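You operate a simulated robot arm through the tools that you are given. There is no shell and no other tool.

You are at the controls of a simulated robot arm. One attempt, no reset.

## Task
Put things in order on the paint bench top. At the end: the green carton from the paint bench top stands on top of the orange ribbed lens; the silver cast eye stands where the green carton stood; the teal clamp block (marked "FLARE") stands where the blue film gauge stood; the orange trailer plug stands on top of the orange rubbing block; the blue film gauge stands on top of the red test gauge; whatever was shut is shut again. Leave all else as you found it, and nothing knocked over.

The check looks at the end state, three seconds after you hand in, the way a careful person would. Anything else that was tipped, shoved, dropped, spilled or broken makes it a failure.

## Robot
A 6-joint arm with a two-finger parallel gripper, fixed in place. Base frame: the origin is on the floor under the middle of its stand, x ahead of it, y to its left, z up; the work surface is at about z = 86. Readings come in cm, degrees, newtons and seconds.
With the tool pointing down near the work surface it reaches from about 24 to 64 cm from the base axis. Its first joint turns from -66.0 to 66.0 degrees. Payload 2.7 kg.
The tool frame sits at the grasp point between the pads (the TCP): z along the fingers, y along the line on which they close. The tips reach 2.3 cm beyond it. Largest opening 9.4 cm; finger width 3.8, thickness 1; the body of the gripper, 5.4 by 9.6 cm, starts 3.9 cm behind the TCP.
Orientation is that of the tool frame in the base frame, as a unit quaternion [x, y, z, w]. With the fingers straight down and closing along the base's y, the tool's x points along the base's -x, its y along +y and its z along -z.

## Interface
- The arm moves only by the tool servo_tool. Its argument "increments" is a list of rows, each an object of numbers (a shift or turn left out is 0, a gripper value left out holds the last): "x", "y", "z": the shift along the tool's x, y, z in mm; "ax", "ay", "az": the turn, a rotation vector about the tool's x, y, z in degrees. In form: [{"x": .., "y": .., "z": .., "ax": .., "ay": .., "az": ..}, ...]. A call has 1 to 20 rows; each row is the pose to reach, as a shift and turn from the pose commanded when the call began, along the tool's axes at that moment. "claw" is the finger opening in mm, from 0 to 94, set as the call begins (left out, the last holds). A row lasts 0.2 s, in which the tool goes at most 5 cm and 8.6 degrees; a call with a longer step from one row to the next is refused whole, and so is a gripper value outside its range. Where a pose cannot be reached the arm comes as near as it can. A force on the tool above 40 N (or 10 N above the force at the start of the call, whichever is more), or a blocked arm, ends the call early, and 0.2 s more pass. The fingers move at their own pace (about 4.5 cm/s each) and stop on an object; they squeeze with about 29 N. The grip force told is the motor's: it shows also when the fingers shut on nothing. Time passes only in rows, and 0.2 s behind the last, so rows that repeat a pose let the fingers close. It gives the time, the measured TCP pose, the force on the tool (base axes), the opening and the grip force at its end, in the units of the frame above (readings bear some noise), with the torque about the TCP (base axes, N m) and any sound that the robot's microphone picked up.
- Cameras (640 x 400 px; columns grow to the right, rows downward): "scene" is fixed at [9.08, -45.65, 139.58]; the picture's right is [0.54, -0.84, 0.00], its down [-0.55, -0.35, -0.75] and it looks along [0.63, 0.41, -0.66] (base axes); focal length 246 px, centre (320, 200). "wrist" rides on the gripper at [8.6, 1.6, -7.5] in the tool frame; the picture's right is [-0.18, 0.98, 0.00], its down [-0.58, -0.11, -0.81] and it looks along [-0.79, -0.15, 0.59] (tool axes); focal length 243 px, centre (320, 200). There is no depth. A picture from a camera that has moved, and an enlarged one, comes with that camera's place and axes in the base frame and with its lens.
- camera(camera): a new picture of that camera. The clock stands still meanwhile.
- enlarge(camera, box): a new picture of the part [left, top, right, bottom] of that camera's present view, enlarged. The clock stands still meanwhile.
- hand_in(): hands the job in; it is judged then, once.

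Nothing tells you positions but the pictures and the camera data. Unless the task says otherwise, let go and move clear before handing in.

The tools are called after "Request:" as a command line: name --argument value ..., lists and objects as JSON in quotes. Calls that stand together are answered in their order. servo_tool: Moves the arm, as the interface text tells. Its arguments: {"type":"object","properties":{"increments":{"type":"array"},"claw":{"type":"number"}},"required":["increments"]} The other tools are called the same way: camera (camera) takes a picture; enlarge (camera, box) takes an enlarged picture of a part of a camera's view; hand_in () hands the job in.

At the start:

```text
clock: 0.0
ee_pos: [40.12, -2.21, 121.45]
tcp_rot: [0.0, 1.0, -0.001, 0.0]
force: [0.9, -0.6, 0.1]
ft_torque: [0.02, -0.01, 0.01]
finger_gap: 9.42
gripper_force: 0.1
```

scene: 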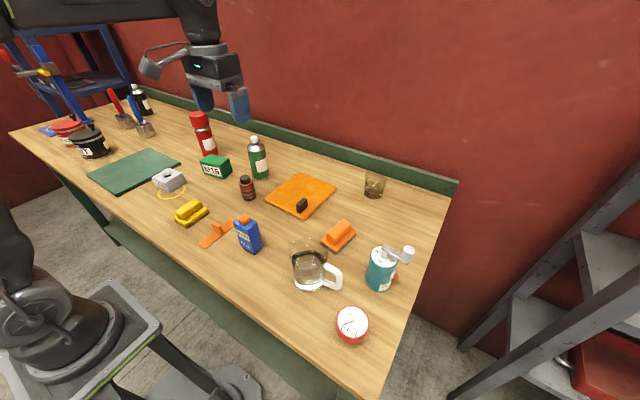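
wrist: 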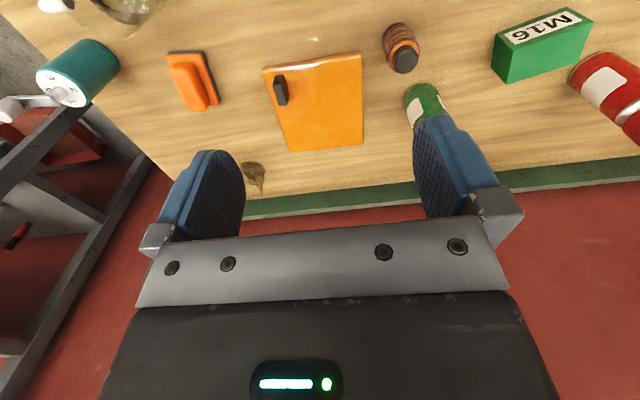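

I see a bench with many small items: a green carton, a green bottle, an orange cloth, an orange rubbing block, a teal can, a red gauge and others. I'll take closer looks before I move anything.

Request:
enlarge --camera "scene" --box '[140, 100, 300, 200]'

Request:
enlarge --camera "scene" --box '[140, 160, 300, 260]'

Request:
enlarge --camera "scene" --box '[270, 150, 430, 250]'

Request:
enlarge --camera "scene" --box '[270, 220, 462, 340]'

Request:
enlarge --camera "scene" --box '[0, 40, 192, 160]'

```text
4.00 times, centred on (220, 150) of scene
camera zoom: at [9.08, -45.65, 139.58], right [0.54, -0.84, 0.0], down [-0.55, -0.35, -0.75], along [0.63, 0.41, -0.66], focal length 984 px, centre (720, 400)
```

zoom: 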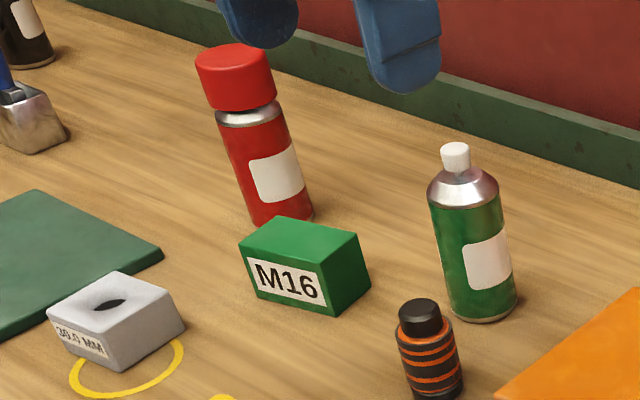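

```text
4.00 times, centred on (220, 210) of scene
camera zoom: at [9.08, -45.65, 139.58], right [0.54, -0.84, 0.0], down [-0.55, -0.35, -0.75], along [0.63, 0.41, -0.66], focal length 984 px, centre (720, 160)
```

zoom: 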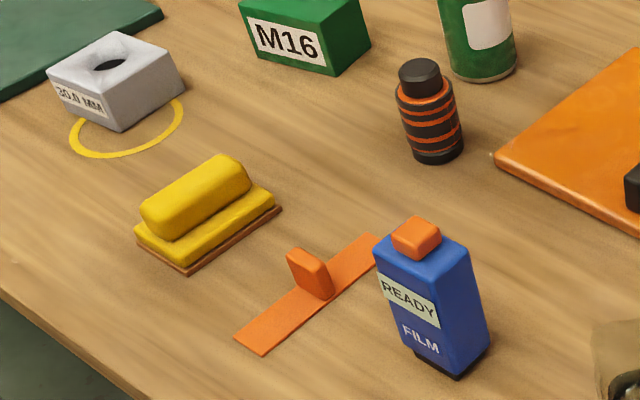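

```text
4.00 times, centred on (350, 200) of scene
camera zoom: at [9.08, -45.65, 139.58], right [0.54, -0.84, 0.0], down [-0.55, -0.35, -0.75], along [0.63, 0.41, -0.66], focal length 984 px, centre (200, 200)
```

zoom: 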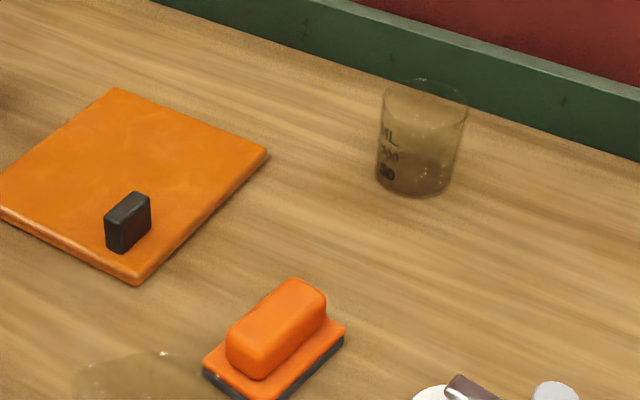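

```text
3.33 times, centred on (366, 280) of scene
camera zoom: at [9.08, -45.65, 139.58], right [0.54, -0.84, 0.0], down [-0.55, -0.35, -0.75], along [0.63, 0.41, -0.66], focal length 820 px, centre (167, -67)
```

zoom: 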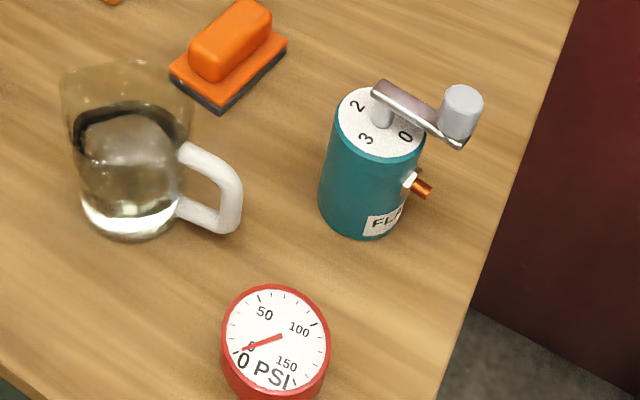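

```text
3.33 times, centred on (96, 100) of scene
camera zoom: at [9.08, -45.65, 139.58], right [0.54, -0.84, 0.0], down [-0.55, -0.35, -0.75], along [0.63, 0.41, -0.66], focal length 820 px, centre (1067, 533)
```

zoom: 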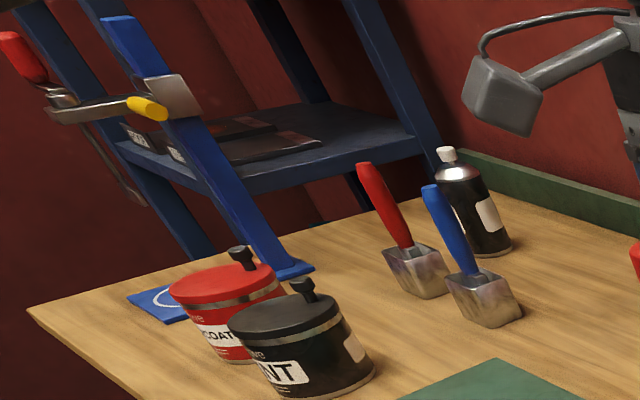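

The "30.0 MM" silver block, the "M16" carton, the blue "FILM" box, the "FLARE" cylinder and the PSI gauge all look plain enough. The lens and the trailer plug aren't clear yet, so I'll look closer with the wrist camera.

Request:
enlarge --camera "wrist" --box '[240, 0, 480, 150]'

Request:
enlarge --camera "wrist" --box '[0, 0, 240, 150]'

Request:
enlarge --camera "scene" --box '[220, 160, 284, 200]'

Request:
enlarge --camera "scene" --box '[190, 205, 270, 255]'

Request:
enlarge --camera "scene" --box '[280, 235, 360, 285]'

Request:
enlarge --camera "scene" --box '[480, 250, 640, 400]'

```text
2.67 times, centred on (360, 75) of wrist
camera zoom: at [31.48, -0.53, 128.79], right [0.18, 0.98, 0.0], down [0.58, -0.11, 0.81], along [0.79, -0.15, -0.59], focal length 647 px, centre (213, 533)
```

zoom: 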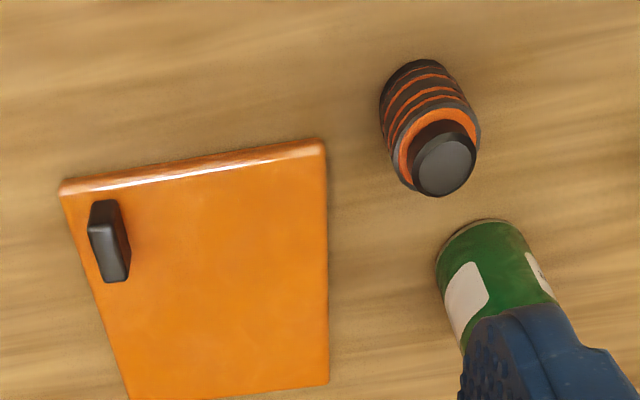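

```text
2.67 times, centred on (120, 75) of wrist
camera zoom: at [31.48, -0.53, 128.79], right [0.18, 0.98, 0.0], down [0.58, -0.11, 0.81], along [0.79, -0.15, -0.59], focal length 647 px, centre (853, 533)
```

zoom: 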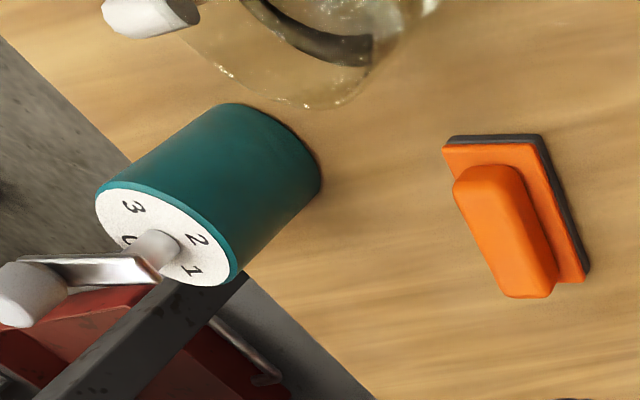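

```text
10.00 times, centred on (252, 180) of scene
camera zoom: at [9.08, -45.65, 139.58], right [0.54, -0.84, 0.0], down [-0.55, -0.35, -0.75], along [0.63, 0.41, -0.66], focal length 2459 px, centre (1000, 400)
```

zoom: 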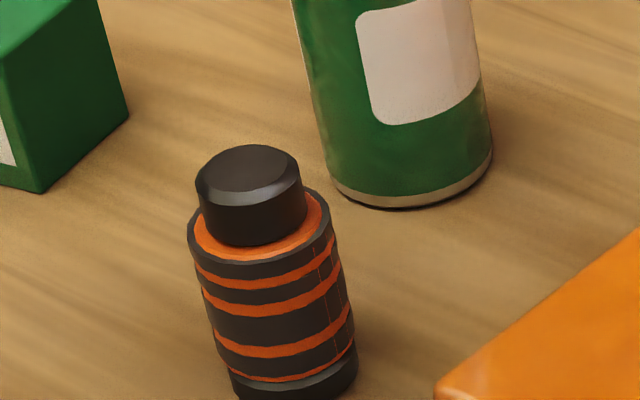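

```text
8.00 times, centred on (230, 230) of scene
camera zoom: at [9.08, -45.65, 139.58], right [0.54, -0.84, 0.0], down [-0.55, -0.35, -0.75], along [0.63, 0.41, -0.66], focal length 1967 px, centre (1040, -40)
```

zoom: 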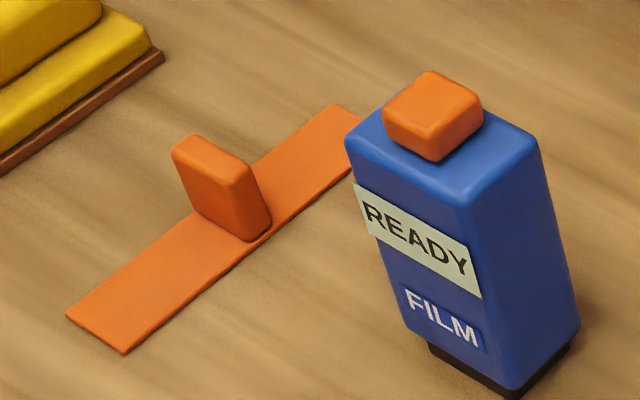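

```text
8.00 times, centred on (320, 260) of scene
camera zoom: at [9.08, -45.65, 139.58], right [0.54, -0.84, 0.0], down [-0.55, -0.35, -0.75], along [0.63, 0.41, -0.66], focal length 1967 px, centre (320, -280)
```

zoom: 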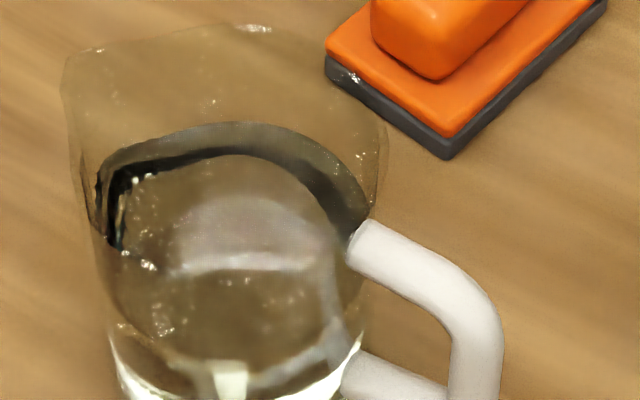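

```text
2.67 times, centred on (560, 325) of scene
camera zoom: at [9.08, -45.65, 139.58], right [0.54, -0.84, 0.0], down [-0.55, -0.35, -0.75], along [0.63, 0.41, -0.66], focal length 656 px, centre (-320, -133)
```

zoom: 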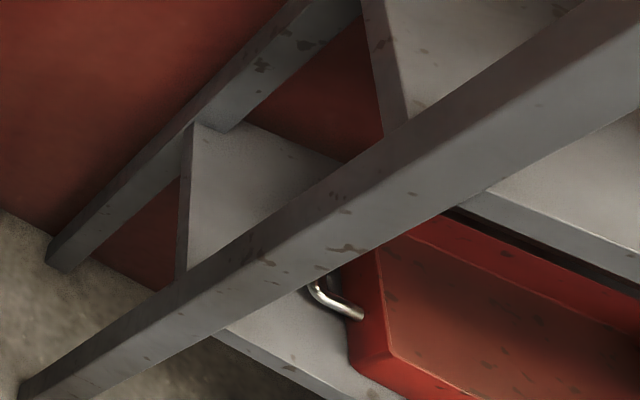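

The black-and-orange ribbed cylinder is close to the bottle, and a flat orange plate with a black knob lies near the cloth position. I'll move the wrist camera over that area from a safe height to tell them apart.

Request:
servo_tool --increments '[{"x": -20, "y": -10, "z": 22}, {"x": -40, "y": -20, "z": 45}, {"x": -60, "y": -30, "z": 70}, {"x": -79, "y": -38, "z": 94}, {"x": -79, "y": -38, "z": 94}]'

Request:
camera --camera "wrist"

Request:
camera --camera "scene"

```text
clock: 1.2
ee_pos: [48.26, -5.89, 111.98]
tcp_rot: [0.0, 1.0, -0.001, 0.001]
force: [0.5, 0.1, -0.9]
ft_torque: [0.01, 0.01, 0.02]
finger_gap: 9.41
gripper_force: 0.1
```

```text
taken
camera wrist: at [39.54, -4.17, 119.3], right [0.18, 0.98, 0.0], down [0.58, -0.11, 0.81], along [0.79, -0.15, -0.59], focal length 243 px, centre (320, 200)
```

wrist: 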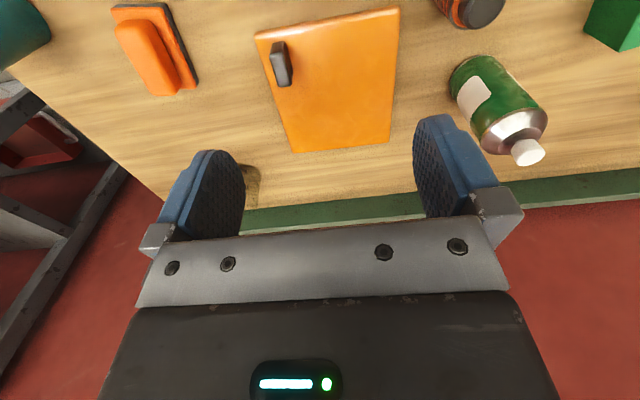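

```text
taken
```

scene: 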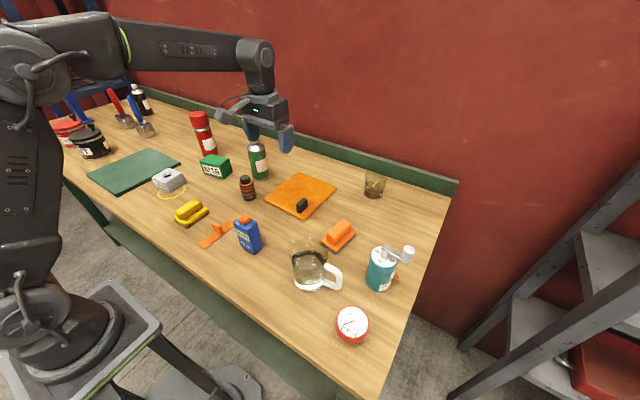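

The orange plate and the rest are in view now. I'll zoom in on the plate, the bottle area and the rubbing block.

Request:
enlarge --camera "wrist" --box '[230, 0, 430, 160]'

Request:
enlarge --camera "wrist" --box '[80, 0, 240, 120]'

Request:
enlarge --camera "scene" --box '[60, 80, 220, 200]'

Request:
enlarge --camera "scene" --box '[340, 160, 404, 210]'

Request:
enlarge --camera "scene" --box '[350, 235, 430, 300]'

```text
2.50 times, centred on (330, 80) of wrist
camera zoom: at [39.54, -4.17, 119.3], right [0.18, 0.98, 0.0], down [0.58, -0.11, 0.81], along [0.79, -0.15, -0.59], focal length 606 px, centre (295, 500)
```

zoom: 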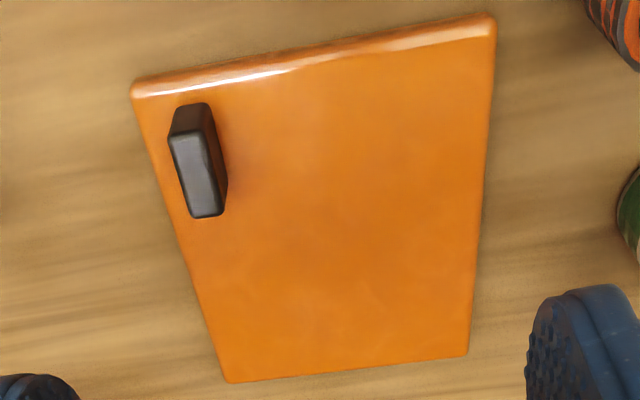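

```text
3.33 times, centred on (160, 60) of wrist
camera zoom: at [39.54, -4.17, 119.3], right [0.18, 0.98, 0.0], down [0.58, -0.11, 0.81], along [0.79, -0.15, -0.59], focal length 809 px, centre (853, 667)
```

zoom: 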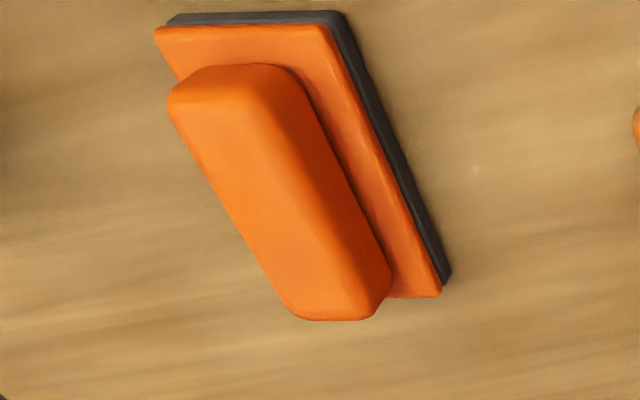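

```text
3.33 times, centred on (140, 140) of scene
camera zoom: at [9.08, -45.65, 139.58], right [0.54, -0.84, 0.0], down [-0.55, -0.35, -0.75], along [0.63, 0.41, -0.66], focal length 820 px, centre (920, 400)
```

zoom: 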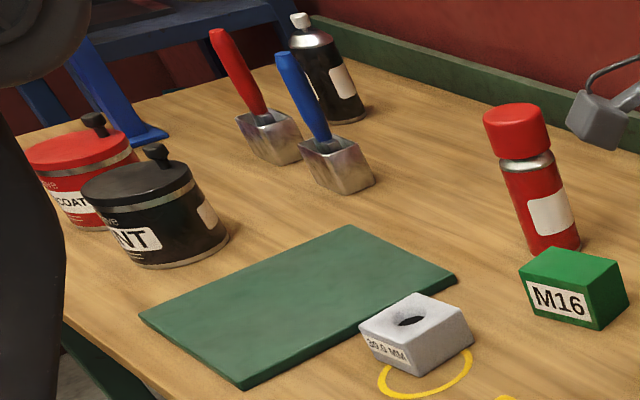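

```text
8.00 times, centred on (372, 185) of scene
camera zoom: at [9.08, -45.65, 139.58], right [0.54, -0.84, 0.0], down [-0.55, -0.35, -0.75], along [0.63, 0.41, -0.66], focal length 1967 px, centre (-96, 320)
```

zoom: 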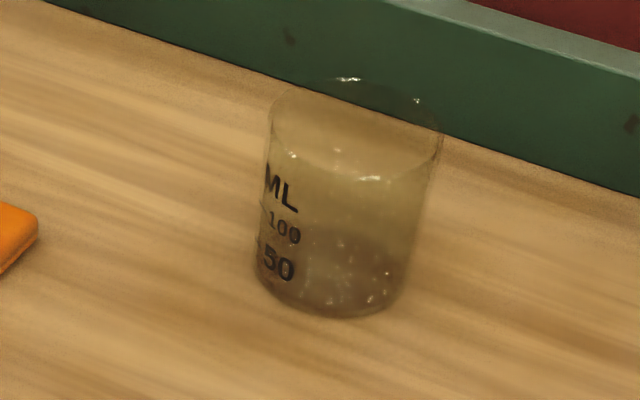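

```text
6.15 times, centred on (390, 268) of scene
camera zoom: at [9.08, -45.65, 139.58], right [0.54, -0.84, 0.0], down [-0.55, -0.35, -0.75], along [0.63, 0.41, -0.66], focal length 1513 px, centre (-111, -215)
```

zoom: 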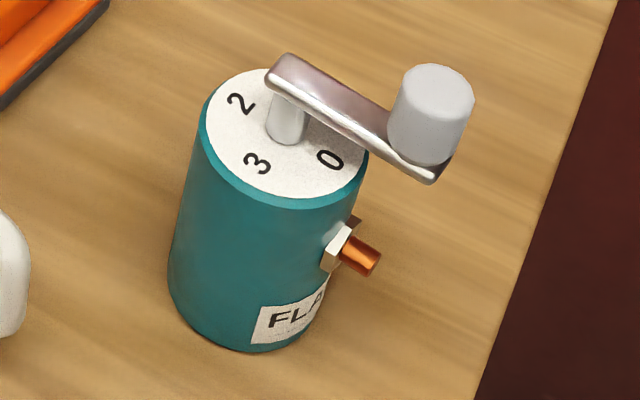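

The plate looks axis-aligned, about 19 by 16 cm, with a knob near one corner, so it could be a lid. I still haven't found something that is clearly a ribbed lens, so I'll scan the left side of the bench with the wrist camera.

Request:
servo_tool --increments '[{"x": 10, "y": 40, "z": -10}, {"x": 35, "y": 80, "z": -20}, {"x": 60, "y": 120, "z": -20}, {"x": 85, "y": 160, "z": -20}, {"x": 105, "y": 200, "z": -20}, {"x": 125, "y": 240, "z": -20}, {"x": 140, "y": 280, "z": -20}, {"x": 150, "y": 320, "z": -20}, {"x": 150, "y": 340, "z": -20}, {"x": 150, "y": 340, "z": -20}]'

Request:
camera --camera "wrist"

Request:
camera --camera "scene"

```text
clock: 3.4
ee_pos: [33.35, 27.56, 114.15]
tcp_rot: [0.0, 1.0, 0.0, 0.001]
force: [0.5, -0.5, 0.4]
ft_torque: [0.01, 0.01, -0.02]
finger_gap: 9.41
gripper_force: 0.0
```

```text
taken
camera wrist: at [24.64, 29.26, 121.58], right [0.18, 0.98, 0.0], down [0.58, -0.11, 0.81], along [0.79, -0.15, -0.59], focal length 243 px, centre (320, 200)
```

wrist: 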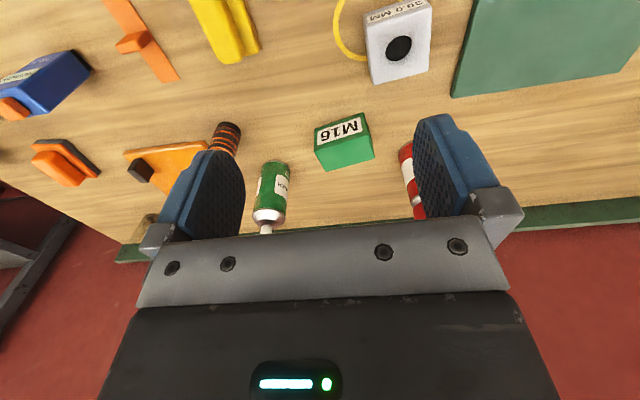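

```text
taken
```

scene: 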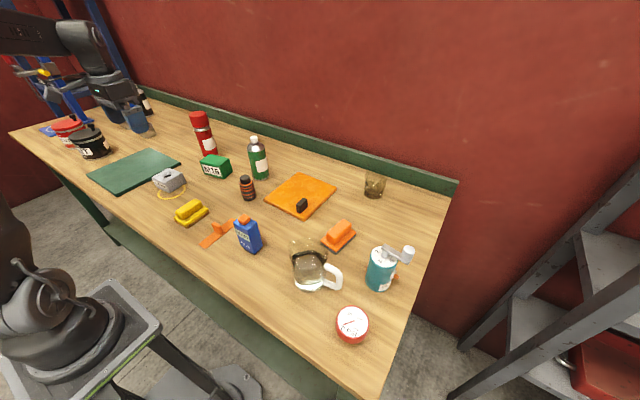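

The left side shows the eye block, the carton, the ribbed cylinder and the yellow block, with nothing new. I'll scan the right side next.

Request:
servo_tool --increments '[{"x": -5, "y": -45, "z": -5}, {"x": 0, "y": -90, "z": -10}, {"x": 10, "y": -135, "z": -15}, {"x": 15, "y": -180, "z": -15}, {"x": 20, "y": -225, "z": -15}, {"x": 20, "y": -270, "z": -15}, {"x": 20, "y": -315, "z": -15}, {"x": 20, "y": -360, "z": -15}, {"x": 15, "y": -405, "z": -15}, {"x": 10, "y": -450, "z": -15}, {"x": 10, "y": -480, "z": -15}, {"x": 10, "y": -480, "z": -15}]'

Request:
camera --camera "wrist"

Request:
camera --camera "scene"

```text
clock: 6.0
ee_pos: [32.0, -19.88, 115.56]
tcp_rot: [0.0, 1.0, -0.001, 0.0]
force: [-0.1, 0.6, 0.3]
ft_torque: [0.01, -0.01, 0.03]
finger_gap: 9.42
gripper_force: 0.1
```

```text
taken
camera wrist: at [23.42, -18.23, 123.0], right [0.18, 0.98, 0.0], down [0.58, -0.11, 0.81], along [0.79, -0.15, -0.59], focal length 243 px, centre (320, 200)
```

wrist: 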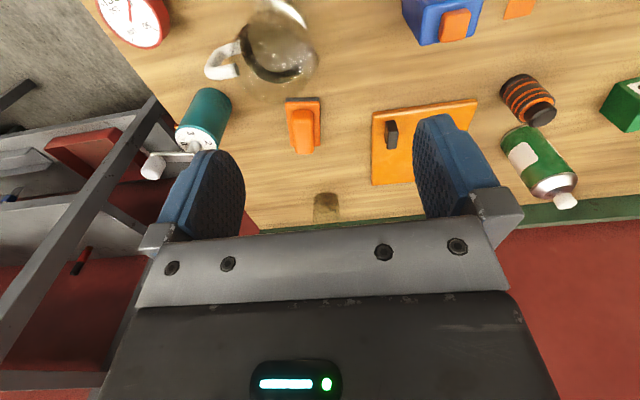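

```text
taken
```

scene: 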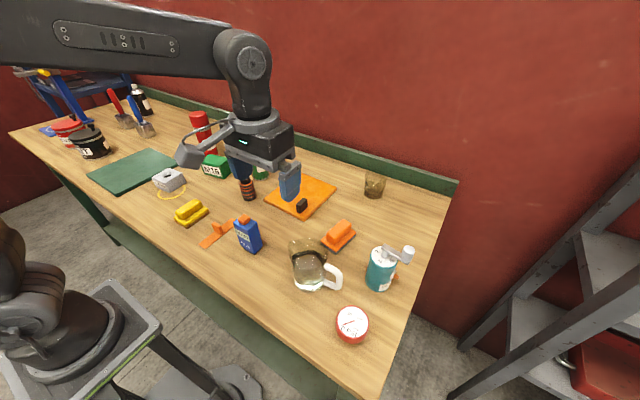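

Nothing else is lying in the open, so the orange plate may cover a compartment. I'll lower the camera for a close look at the plate's edges and knob.

Request:
servo_tool --increments '[{"x": -40, "y": 25, "z": 20}, {"x": -80, "y": 50, "z": 40}, {"x": -120, "y": 75, "z": 60}, {"x": -160, "y": 100, "z": 85}, {"x": -195, "y": 125, "z": 110}, {"x": -220, "y": 139, "z": 140}, {"x": -220, "y": 139, "z": 140}]'

Request:
camera --camera "wrist"

Request:
enlarge --camera "wrist" --box '[180, 0, 440, 160]'

```text
refused: row 1 steps farther than a row can; nothing moved
```

```text
taken
camera wrist: at [23.42, -18.23, 123.0], right [0.18, 0.98, 0.0], down [0.58, -0.11, 0.81], along [0.79, -0.15, -0.59], focal length 243 px, centre (320, 200)
```

wrist: 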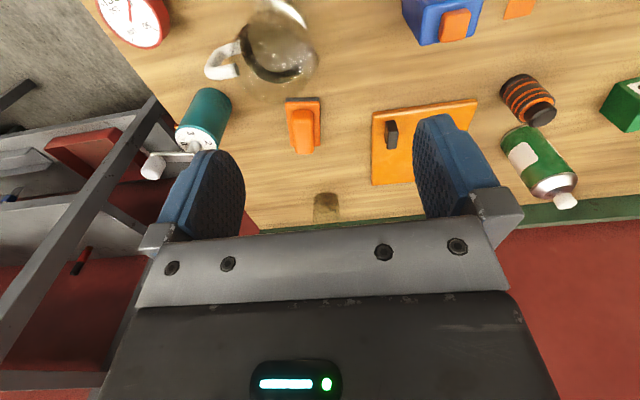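

```text
2.46 times, centred on (310, 80) of wrist
camera zoom: at [23.42, -18.23, 123.0], right [0.18, 0.98, 0.0], down [0.58, -0.11, 0.81], along [0.79, -0.15, -0.59], focal length 597 px, centre (345, 495)
```

zoom: 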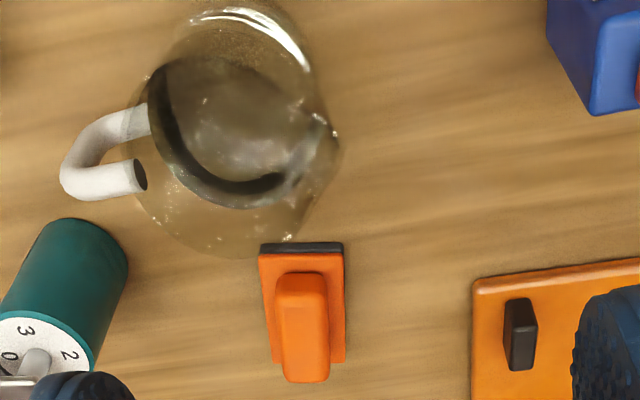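

That move was refused because its first step was too long. I'll repeat it in shorter steps to get above the orange plate.

Request:
servo_tool --increments '[{"x": -30, "y": 20, "z": 15}, {"x": -65, "y": 40, "z": 30}, {"x": -100, "y": 60, "z": 45}, {"x": -135, "y": 80, "z": 60}, {"x": -165, "y": 100, "z": 85}, {"x": -195, "y": 120, "z": 110}, {"x": -220, "y": 139, "z": 140}, {"x": -220, "y": 139, "z": 140}]'

Request:
camera --camera "wrist"

Request:
enlarge --camera "wrist" --box '[180, 0, 440, 160]'

```text
clock: 7.8
ee_pos: [53.97, -6.2, 101.21]
tcp_rot: [-0.001, 1.0, -0.001, 0.001]
force: [-0.2, 0.7, 0.0]
ft_torque: [0.0, -0.01, 0.03]
finger_gap: 9.4
gripper_force: 0.0
```

```text
taken
camera wrist: at [45.41, -4.43, 108.61], right [0.18, 0.98, 0.0], down [0.58, -0.11, 0.81], along [0.79, -0.15, -0.59], focal length 243 px, centre (320, 200)
```

wrist: 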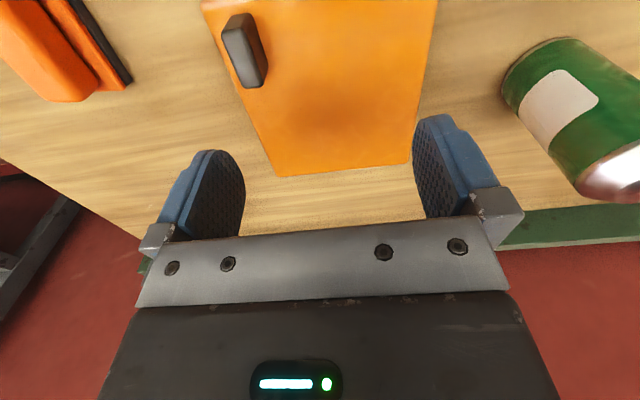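

```text
2.46 times, centred on (310, 80) of wrist
camera zoom: at [45.41, -4.43, 108.61], right [0.18, 0.98, 0.0], down [0.58, -0.11, 0.81], along [0.79, -0.15, -0.59], focal length 597 px, centre (345, 495)
```

zoom: 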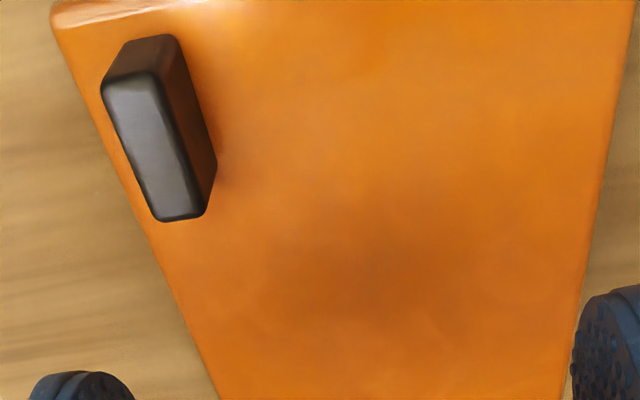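

The knob is a bar about 1.7 cm wide that runs along x. I'll look at the plate's side edges in the scene view for any sign of hinges, rails or a frame.

Request:
servo_tool --increments '[{"x": 30, "y": 0, "z": -20}, {"x": 70, "y": 0, "z": -40}, {"x": 110, "y": 0, "z": -60}, {"x": 150, "y": 0, "z": -80}, {"x": 190, "y": 0, "z": -100}, {"x": 220, "y": 0, "z": -130}, {"x": 220, "y": 0, "z": -160}, {"x": 220, "y": 0, "z": -160}]'

Request:
enlarge --camera "scene" --box '[260, 165, 340, 225]'

Request:
enlarge --camera "scene" --box '[190, 210, 240, 250]'

Request:
enlarge --camera "scene" --box '[140, 160, 220, 230]'

```text
clock: 9.6
ee_pos: [31.8, -6.16, 117.44]
tcp_rot: [0.0, 1.0, -0.001, 0.001]
force: [-0.6, 0.6, -1.0]
ft_torque: [0.01, 0.03, 0.0]
finger_gap: 9.42
gripper_force: 0.0
```

```text
6.67 times, centred on (300, 195) of scene
camera zoom: at [9.08, -45.65, 139.58], right [0.54, -0.84, 0.0], down [-0.55, -0.35, -0.75], along [0.63, 0.41, -0.66], focal length 1639 px, centre (453, 233)
```

zoom: 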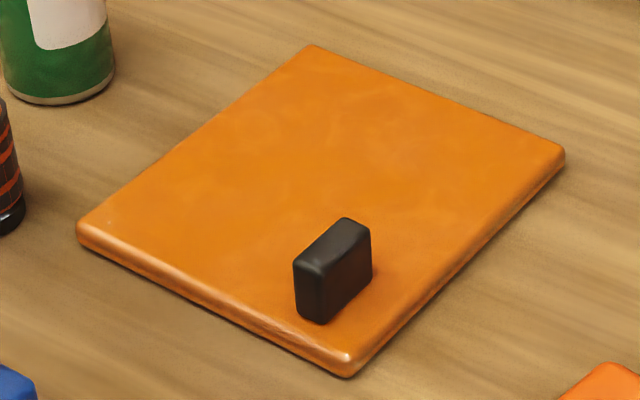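

```text
10.00 times, centred on (215, 230) of scene
camera zoom: at [9.08, -45.65, 139.58], right [0.54, -0.84, 0.0], down [-0.55, -0.35, -0.75], along [0.63, 0.41, -0.66], focal length 2459 px, centre (1370, -100)
```

zoom: 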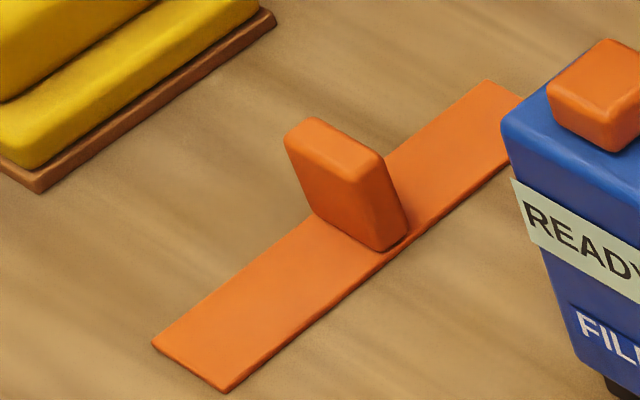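

```text
5.71 times, centred on (180, 195) of scene
camera zoom: at [9.08, -45.65, 139.58], right [0.54, -0.84, 0.0], down [-0.55, -0.35, -0.75], along [0.63, 0.41, -0.66], focal length 1405 px, centre (1120, 229)
```

zoom: 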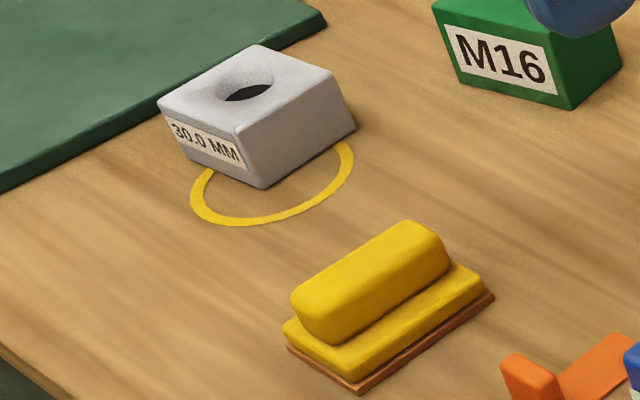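

The plate has a rounded edge and lies directly on the wood. Its black bar looks like a handle, so I'll go above it with the gripper partly closed and line up.

Request:
servo_tool --increments '[{"x": -40, "y": -10, "z": 15}, {"x": -80, "y": -20, "z": 35}, {"x": -120, "y": -30, "z": 60}, {"x": -160, "y": -40, "z": 85}, {"x": -190, "y": -50, "z": 115}, {"x": -206, "y": -52, "z": 154}, {"x": -206, "y": -52, "z": 194}, {"x": -206, "y": -52, "z": 214}, {"x": -206, "y": -52, "z": 214}]' --claw 50

Request:
camera --camera "wrist"

Request:
enlarge --camera "scene" --box '[240, 140, 360, 230]'

```text
clock: 11.6
ee_pos: [52.6, -11.62, 96.06]
tcp_rot: [-0.001, 1.0, -0.002, 0.001]
force: [-0.6, 0.2, 0.1]
ft_torque: [0.02, -0.01, -0.03]
finger_gap: 5.0
gripper_force: 0.1
```

```text
taken
camera wrist: at [43.86, -9.87, 103.48], right [0.18, 0.98, 0.0], down [0.58, -0.11, 0.81], along [0.79, -0.15, -0.59], focal length 243 px, centre (320, 200)
```

wrist: 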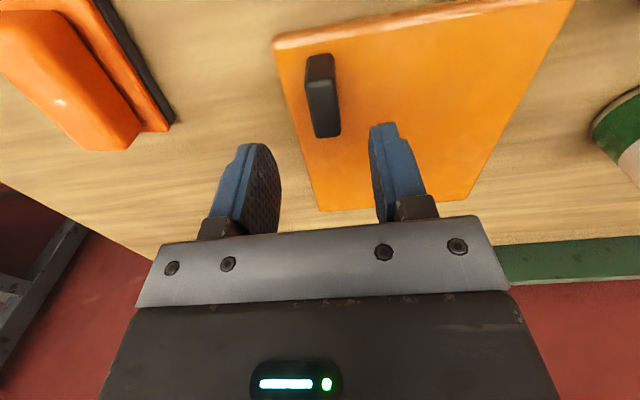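

```text
4.44 times, centred on (300, 185) of scene
camera zoom: at [9.08, -45.65, 139.58], right [0.54, -0.84, 0.0], down [-0.55, -0.35, -0.75], along [0.63, 0.41, -0.66], focal length 1093 px, centre (409, 267)
```

zoom: 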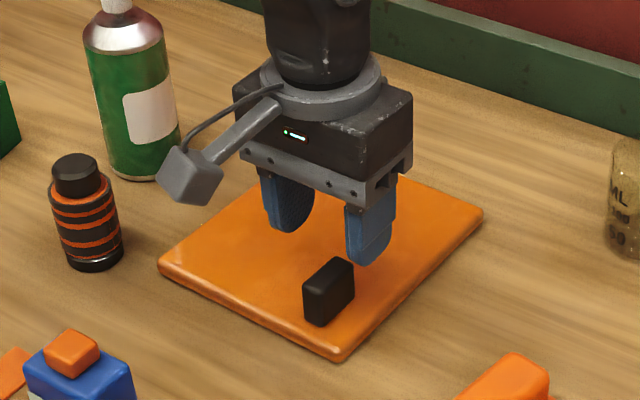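

The handle's top is at about (52.2, -11.1, 90.5), almost under the fingers. I'll lower over it and close gently, then feel how it moves.

Request:
servo_tool --increments '[{"x": 3, "y": 4, "z": 20}, {"x": 3, "y": 4, "z": 40}, {"x": 3, "y": 4, "z": 52}, {"x": 3, "y": 4, "z": 55}, {"x": 3, "y": 4, "z": 55}]'

Request:
enlarge --camera "scene" --box '[240, 140, 360, 230]'

Request:
camera --camera "wrist"

```text
clock: 12.8
ee_pos: [52.33, -10.96, 90.56]
tcp_rot: [0.0, 1.0, -0.002, 0.001]
force: [-0.4, -0.1, -0.6]
ft_torque: [0.0, 0.02, 0.0]
finger_gap: 5.04
gripper_force: 0.1
```

```text
4.44 times, centred on (300, 185) of scene
camera zoom: at [9.08, -45.65, 139.58], right [0.54, -0.84, 0.0], down [-0.55, -0.35, -0.75], along [0.63, 0.41, -0.66], focal length 1093 px, centre (409, 267)
```

zoom: 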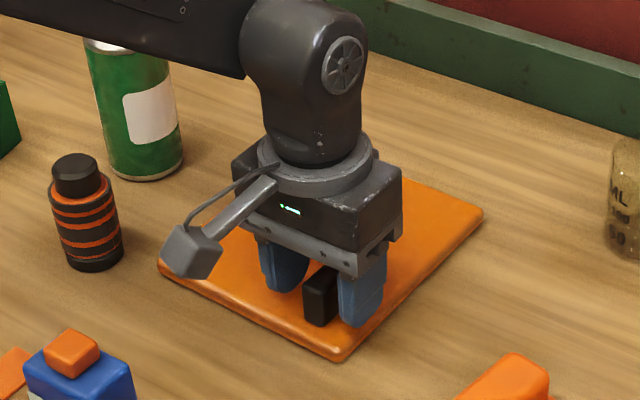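

```text
taken
camera wrist: at [43.58, -9.28, 98.02], right [0.18, 0.98, 0.0], down [0.58, -0.11, 0.81], along [0.79, -0.15, -0.59], focal length 243 px, centre (320, 200)
```

wrist: 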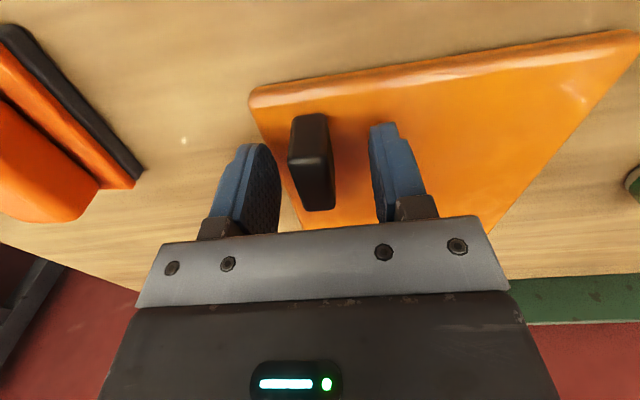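

The handle sits between the fingers. I'll shift 2 mm to centre it and close.

Request:
servo_tool --increments '[{"y": -2}, {"y": -2}]'

Request:
servo_tool --increments '[{"z": 0}, {"z": 0}, {"z": 0}, {"z": 0}, {"z": 0}]' --claw 0

```text
clock: 13.4
ee_pos: [52.33, -11.16, 90.64]
tcp_rot: [0.0, 1.0, -0.001, 0.0]
force: [0.2, 0.6, 0.1]
ft_torque: [0.0, 0.01, -0.02]
finger_gap: 5.0
gripper_force: 0.1
```

```text
clock: 14.6
ee_pos: [52.33, -11.28, 90.65]
tcp_rot: [-0.001, 1.0, -0.001, 0.0]
force: [-0.6, -0.4, -0.7]
ft_torque: [0.07, -0.06, 0.11]
finger_gap: 1.76
gripper_force: 29.0
```

The handle is held at 1.76 cm wide. I'll try a very small lift and watch the force.

Request:
servo_tool --increments '[{"z": -1}, {"z": -2}, {"z": -3}, {"z": -3}]'

Request:
enlarge --camera "scene" --box '[240, 140, 360, 230]'

```text
clock: 15.6
ee_pos: [52.53, -11.22, 91.05]
tcp_rot: [0.0, 1.0, -0.001, 0.0]
force: [-0.7, -0.2, -1.9]
ft_torque: [-0.09, 0.12, 0.0]
finger_gap: 1.78
gripper_force: 29.4
```

```text
4.44 times, centred on (300, 185) of scene
camera zoom: at [9.09, -45.65, 139.58], right [0.54, -0.84, 0.0], down [-0.55, -0.35, -0.75], along [0.63, 0.41, -0.66], focal length 1093 px, centre (409, 267)
```

zoom: 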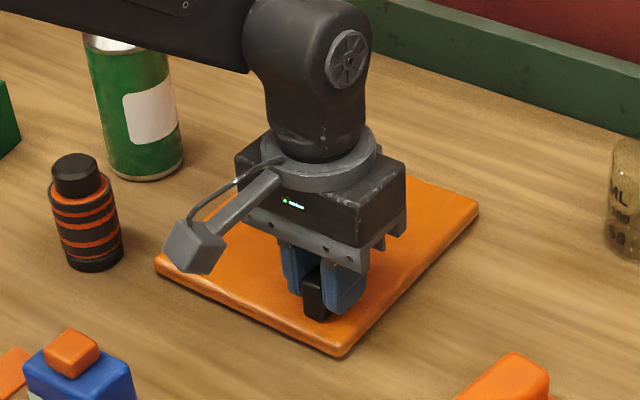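

The plate comes up freely: about 1.9 N, with its centre where I'd expect for a loose cover. I'll lift it a little more and look underneath.

Request:
servo_tool --increments '[{"z": -8}, {"z": -16}, {"z": -24}, {"z": -32}, {"z": -40}, {"z": -50}, {"z": -50}]'

Request:
enlarge --camera "scene" --box '[240, 130, 360, 230]'

Request:
camera --camera "wrist"

```text
clock: 17.2
ee_pos: [52.63, -11.16, 95.96]
tcp_rot: [0.0, 1.0, -0.001, 0.0]
force: [0.4, 0.5, -1.6]
ft_torque: [-0.13, 0.11, -0.01]
finger_gap: 1.79
gripper_force: 29.0
```

```text
4.00 times, centred on (300, 180) of scene
camera zoom: at [9.09, -45.65, 139.58], right [0.54, -0.84, 0.0], down [-0.55, -0.35, -0.75], along [0.63, 0.41, -0.66], focal length 984 px, centre (400, 280)
```

zoom: 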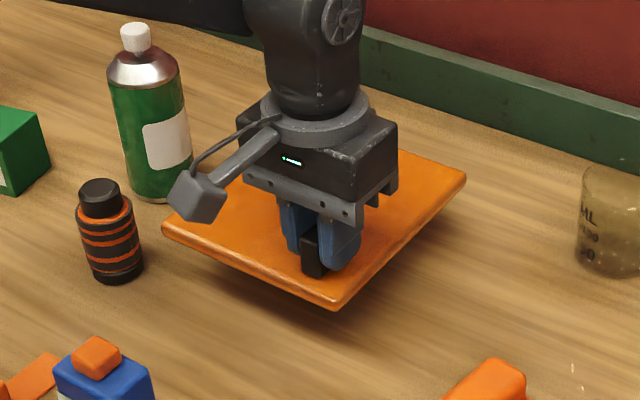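

```text
taken
camera wrist: at [43.83, -9.45, 103.41], right [0.18, 0.98, 0.0], down [0.58, -0.11, 0.81], along [0.79, -0.15, -0.59], focal length 243 px, centre (320, 200)
```

wrist: 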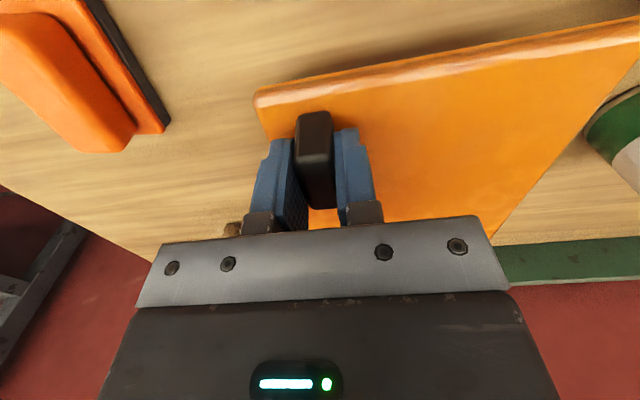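

The loose plate is off the bench but the area below it is still hidden. I'll raise it further so the scene camera can see under it.

Request:
servo_tool --increments '[{"z": -20}, {"z": -40}, {"z": -60}, {"z": -80}, {"z": -100}, {"z": -120}, {"z": -140}, {"z": -140}]'

Request:
camera --camera "scene"

Request:
enlarge --camera "scene" --box '[240, 130, 360, 230]'

Request:
camera --camera "wrist"

```text
clock: 19.0
ee_pos: [52.6, -11.04, 110.03]
tcp_rot: [0.0, 1.0, -0.001, 0.001]
force: [0.7, -0.1, -1.8]
ft_torque: [-0.13, 0.13, -0.02]
finger_gap: 1.78
gripper_force: 28.9
```

```text
taken
```

scene: 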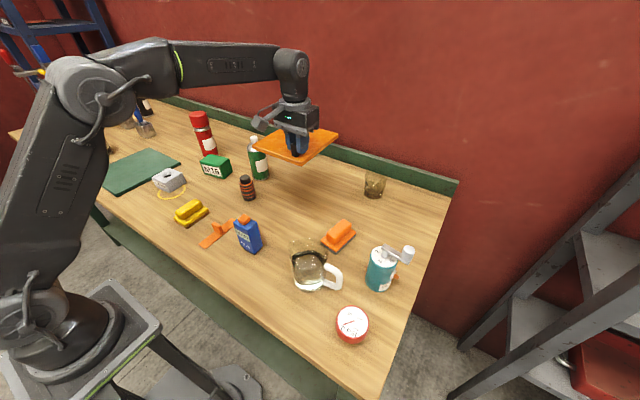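

```text
4.00 times, centred on (300, 180) of scene
camera zoom: at [9.09, -45.65, 139.58], right [0.54, -0.84, 0.0], down [-0.55, -0.35, -0.75], along [0.63, 0.41, -0.66], focal length 984 px, centre (400, 280)
```

zoom: 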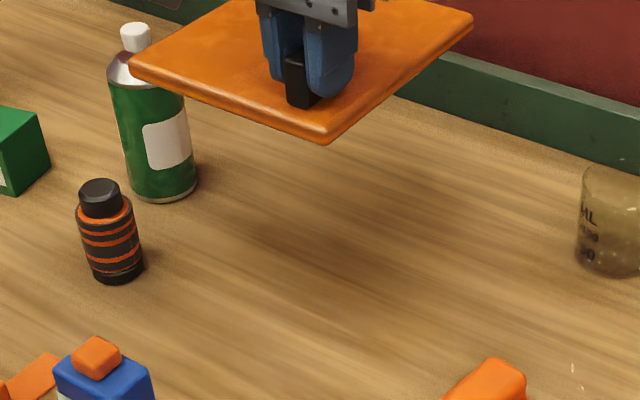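

```text
taken
camera wrist: at [43.87, -9.37, 117.39], right [0.18, 0.98, 0.0], down [0.58, -0.11, 0.81], along [0.79, -0.15, -0.59], focal length 243 px, centre (320, 200)
```

wrist: 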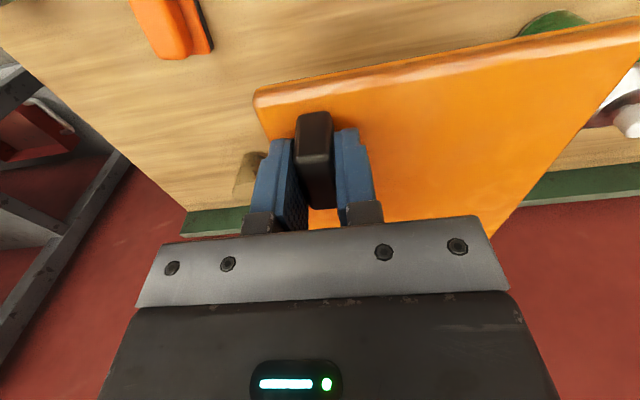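

Under the plate there is only plain wood, so it's a loose item with a grip block, not a hatch. Before putting it back I'll tilt it toward the scene camera to see whether its underside is ribbed.

Request:
servo_tool --increments '[{"x": 20, "z": -20}, {"x": 40, "z": -40}, {"x": 60, "z": -60}, {"x": 80, "z": -80}, {"x": 100, "z": -100}, {"x": 100, "z": -100}]'

Request:
servo_tool --increments '[{"ax": 5, "ay": 6}, {"ax": 10, "ay": 12}, {"ax": 15, "ay": 18}, {"ax": 20, "ay": 24}, {"ax": 25, "ay": 30}, {"ax": 30, "ay": 36}, {"ax": 33, "ay": 41}, {"ax": 33, "ay": 41}]'

Request:
camera --camera "scene"

```text
clock: 20.4
ee_pos: [42.41, -11.34, 119.7]
tcp_rot: [0.001, 1.0, -0.001, 0.001]
force: [-0.4, -0.3, -2.2]
ft_torque: [-0.12, 0.13, -0.04]
finger_gap: 1.78
gripper_force: 28.5
```

```text
clock: 22.2
ee_pos: [40.33, -12.53, 117.17]
tcp_rot: [0.0, 0.897, -0.279, -0.343]
force: [0.1, 0.0, -2.1]
ft_torque: [0.0, 0.05, -0.01]
finger_gap: 1.78
gripper_force: 29.2
out of reach, approached as far as the arm can: row 6, 7, 8
```

```text
taken
```

scene: 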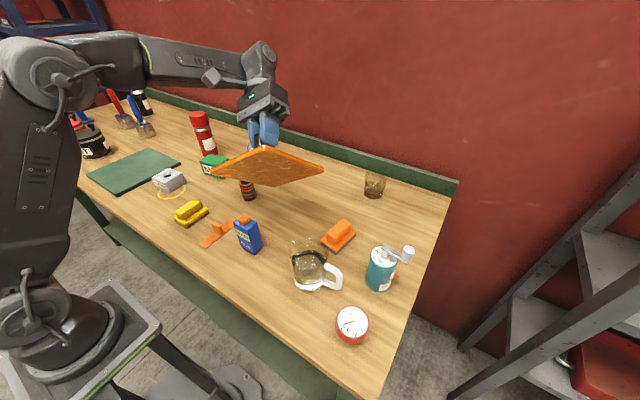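

Request:
enlarge --camera "scene" --box '[205, 130, 335, 200]'

```text
4.92 times, centred on (270, 165) of scene
camera zoom: at [9.08, -45.65, 139.58], right [0.54, -0.84, 0.0], down [-0.55, -0.35, -0.75], along [0.63, 0.41, -0.66], focal length 1211 px, centre (566, 372)
```

zoom: 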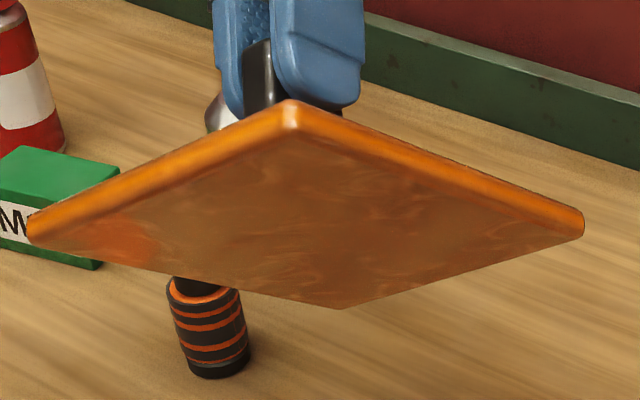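

The underside is flat and smooth, with no ribs, so the plate is just a loose cover or tray. I'll level it again and put it back exactly where it was.

Request:
servo_tool --increments '[{"ax": -5, "ay": -6}, {"ax": -10, "ay": -12}, {"ax": -15, "ay": -18}, {"ax": -20, "ay": -24}, {"ax": -25, "ay": -30}, {"ax": -30, "ay": -36}, {"ax": -33, "ay": -41}, {"ax": -33, "ay": -41}, {"ax": -33, "ay": -41}]'

Request:
camera --camera "scene"

Request:
camera --camera "wrist"

```text
clock: 24.2
ee_pos: [40.47, -12.53, 116.98]
tcp_rot: [0.0, 1.0, -0.001, 0.0]
force: [0.4, 0.5, -1.9]
ft_torque: [-0.11, 0.11, -0.02]
finger_gap: 1.78
gripper_force: 29.0
```

```text
taken
```

scene: 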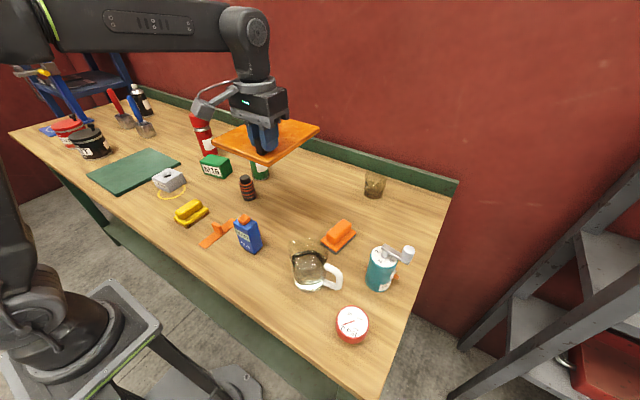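

```text
taken
camera wrist: at [31.64, -10.76, 124.52], right [0.18, 0.98, 0.0], down [0.58, -0.11, 0.81], along [0.79, -0.15, -0.59], focal length 243 px, centre (320, 200)
```

wrist: 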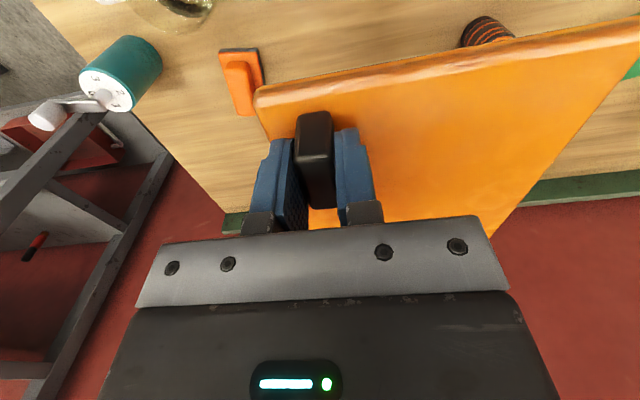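

The plate is level again at (40.5, -12.5, 117). I'll move it back over its spot at (52.35, -11.2) and lower it slowly.

Request:
servo_tool --increments '[{"x": -30, "y": 3}, {"x": -60, "y": 6}, {"x": -90, "y": 10}, {"x": -119, "y": 13}, {"x": -119, "y": 13, "z": 40}, {"x": -119, "y": 13, "z": 80}, {"x": -119, "y": 13, "z": 120}, {"x": -119, "y": 13, "z": 160}, {"x": -119, "y": 13, "z": 195}, {"x": -119, "y": 13, "z": 220}, {"x": -119, "y": 13, "z": 235}, {"x": -119, "y": 13, "z": 245}, {"x": -119, "y": 13, "z": 245}]'

```text
clock: 27.0
ee_pos: [52.59, -11.27, 92.52]
tcp_rot: [0.0, 1.0, -0.001, 0.0]
force: [-0.6, -0.5, -3.1]
ft_torque: [-0.11, 0.17, -0.01]
finger_gap: 1.79
gripper_force: 28.9
```

The plate is about 1.9 cm above the bench with a 2 mm offset in x. I'll correct that and lower it onto the wood.

Request:
servo_tool --increments '[{"x": 2, "y": 0, "z": 6}, {"x": 2, "y": 0, "z": 12}, {"x": 2, "y": 0, "z": 16}, {"x": 2, "y": 0, "z": 18}, {"x": 2, "y": 0, "z": 19}, {"x": 2, "y": 0, "z": 19}]'

Request:
enlarge --camera "scene" --box '[260, 165, 340, 225]'

```text
clock: 28.4
ee_pos: [52.29, -11.05, 90.68]
tcp_rot: [0.0, 1.0, -0.001, 0.001]
force: [-0.1, 2.4, 2.8]
ft_torque: [0.21, -0.27, 0.09]
finger_gap: 1.79
gripper_force: 29.3
```

```text
6.67 times, centred on (300, 195) of scene
camera zoom: at [9.08, -45.64, 139.58], right [0.54, -0.84, 0.0], down [-0.55, -0.35, -0.75], along [0.63, 0.41, -0.66], focal length 1639 px, centre (453, 233)
```

zoom: 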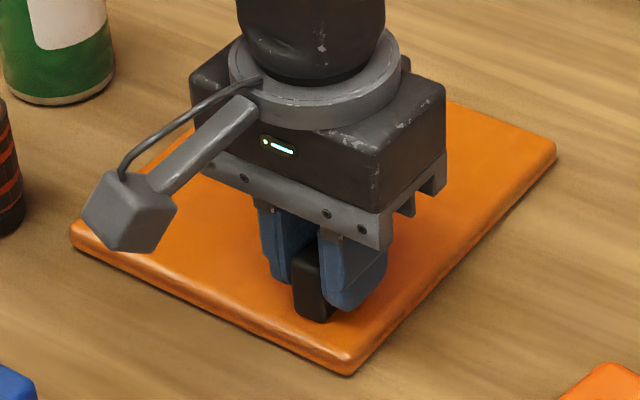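

The plate touches the bench within a few millimetres of its old place. I'll release it, back straight up and compare.

Request:
servo_tool --increments '[{"z": 0}, {"z": 0}, {"z": 0}, {"z": -10}, {"z": -40}, {"z": -80}, {"z": -120}, {"z": -160}, {"z": -200}, {"z": -240}, {"z": -240}]' --claw 50

Request:
enlarge --camera "scene" --box '[260, 165, 340, 225]'

Request:
camera --camera "wrist"

```text
clock: 30.8
ee_pos: [52.07, -11.34, 114.87]
tcp_rot: [0.001, 1.0, -0.001, 0.0]
force: [-0.2, -0.6, 0.0]
ft_torque: [0.03, -0.02, 0.01]
finger_gap: 5.05
gripper_force: 0.0
```

```text
6.67 times, centred on (300, 195) of scene
camera zoom: at [9.08, -45.65, 139.58], right [0.54, -0.84, 0.0], down [-0.55, -0.35, -0.75], along [0.63, 0.41, -0.66], focal length 1639 px, centre (453, 233)
```

zoom: 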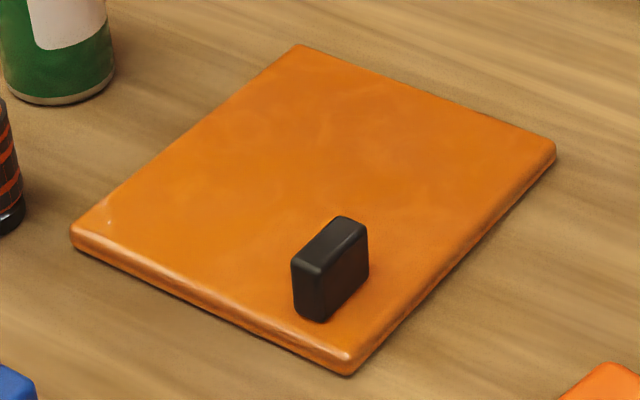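

```text
taken
camera wrist: at [43.43, -9.6, 122.33], right [0.18, 0.98, 0.0], down [0.58, -0.11, 0.81], along [0.79, -0.15, -0.59], focal length 243 px, centre (320, 200)
```

wrist: 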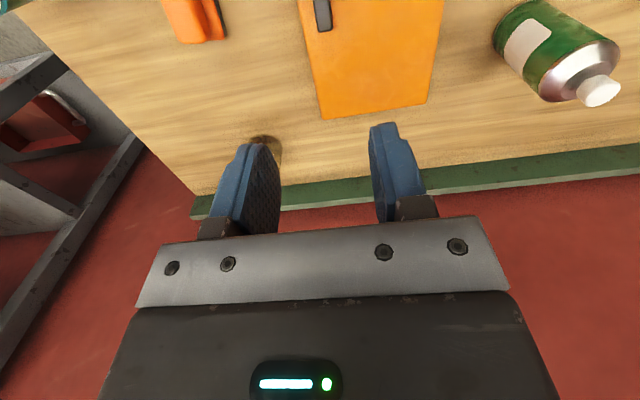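

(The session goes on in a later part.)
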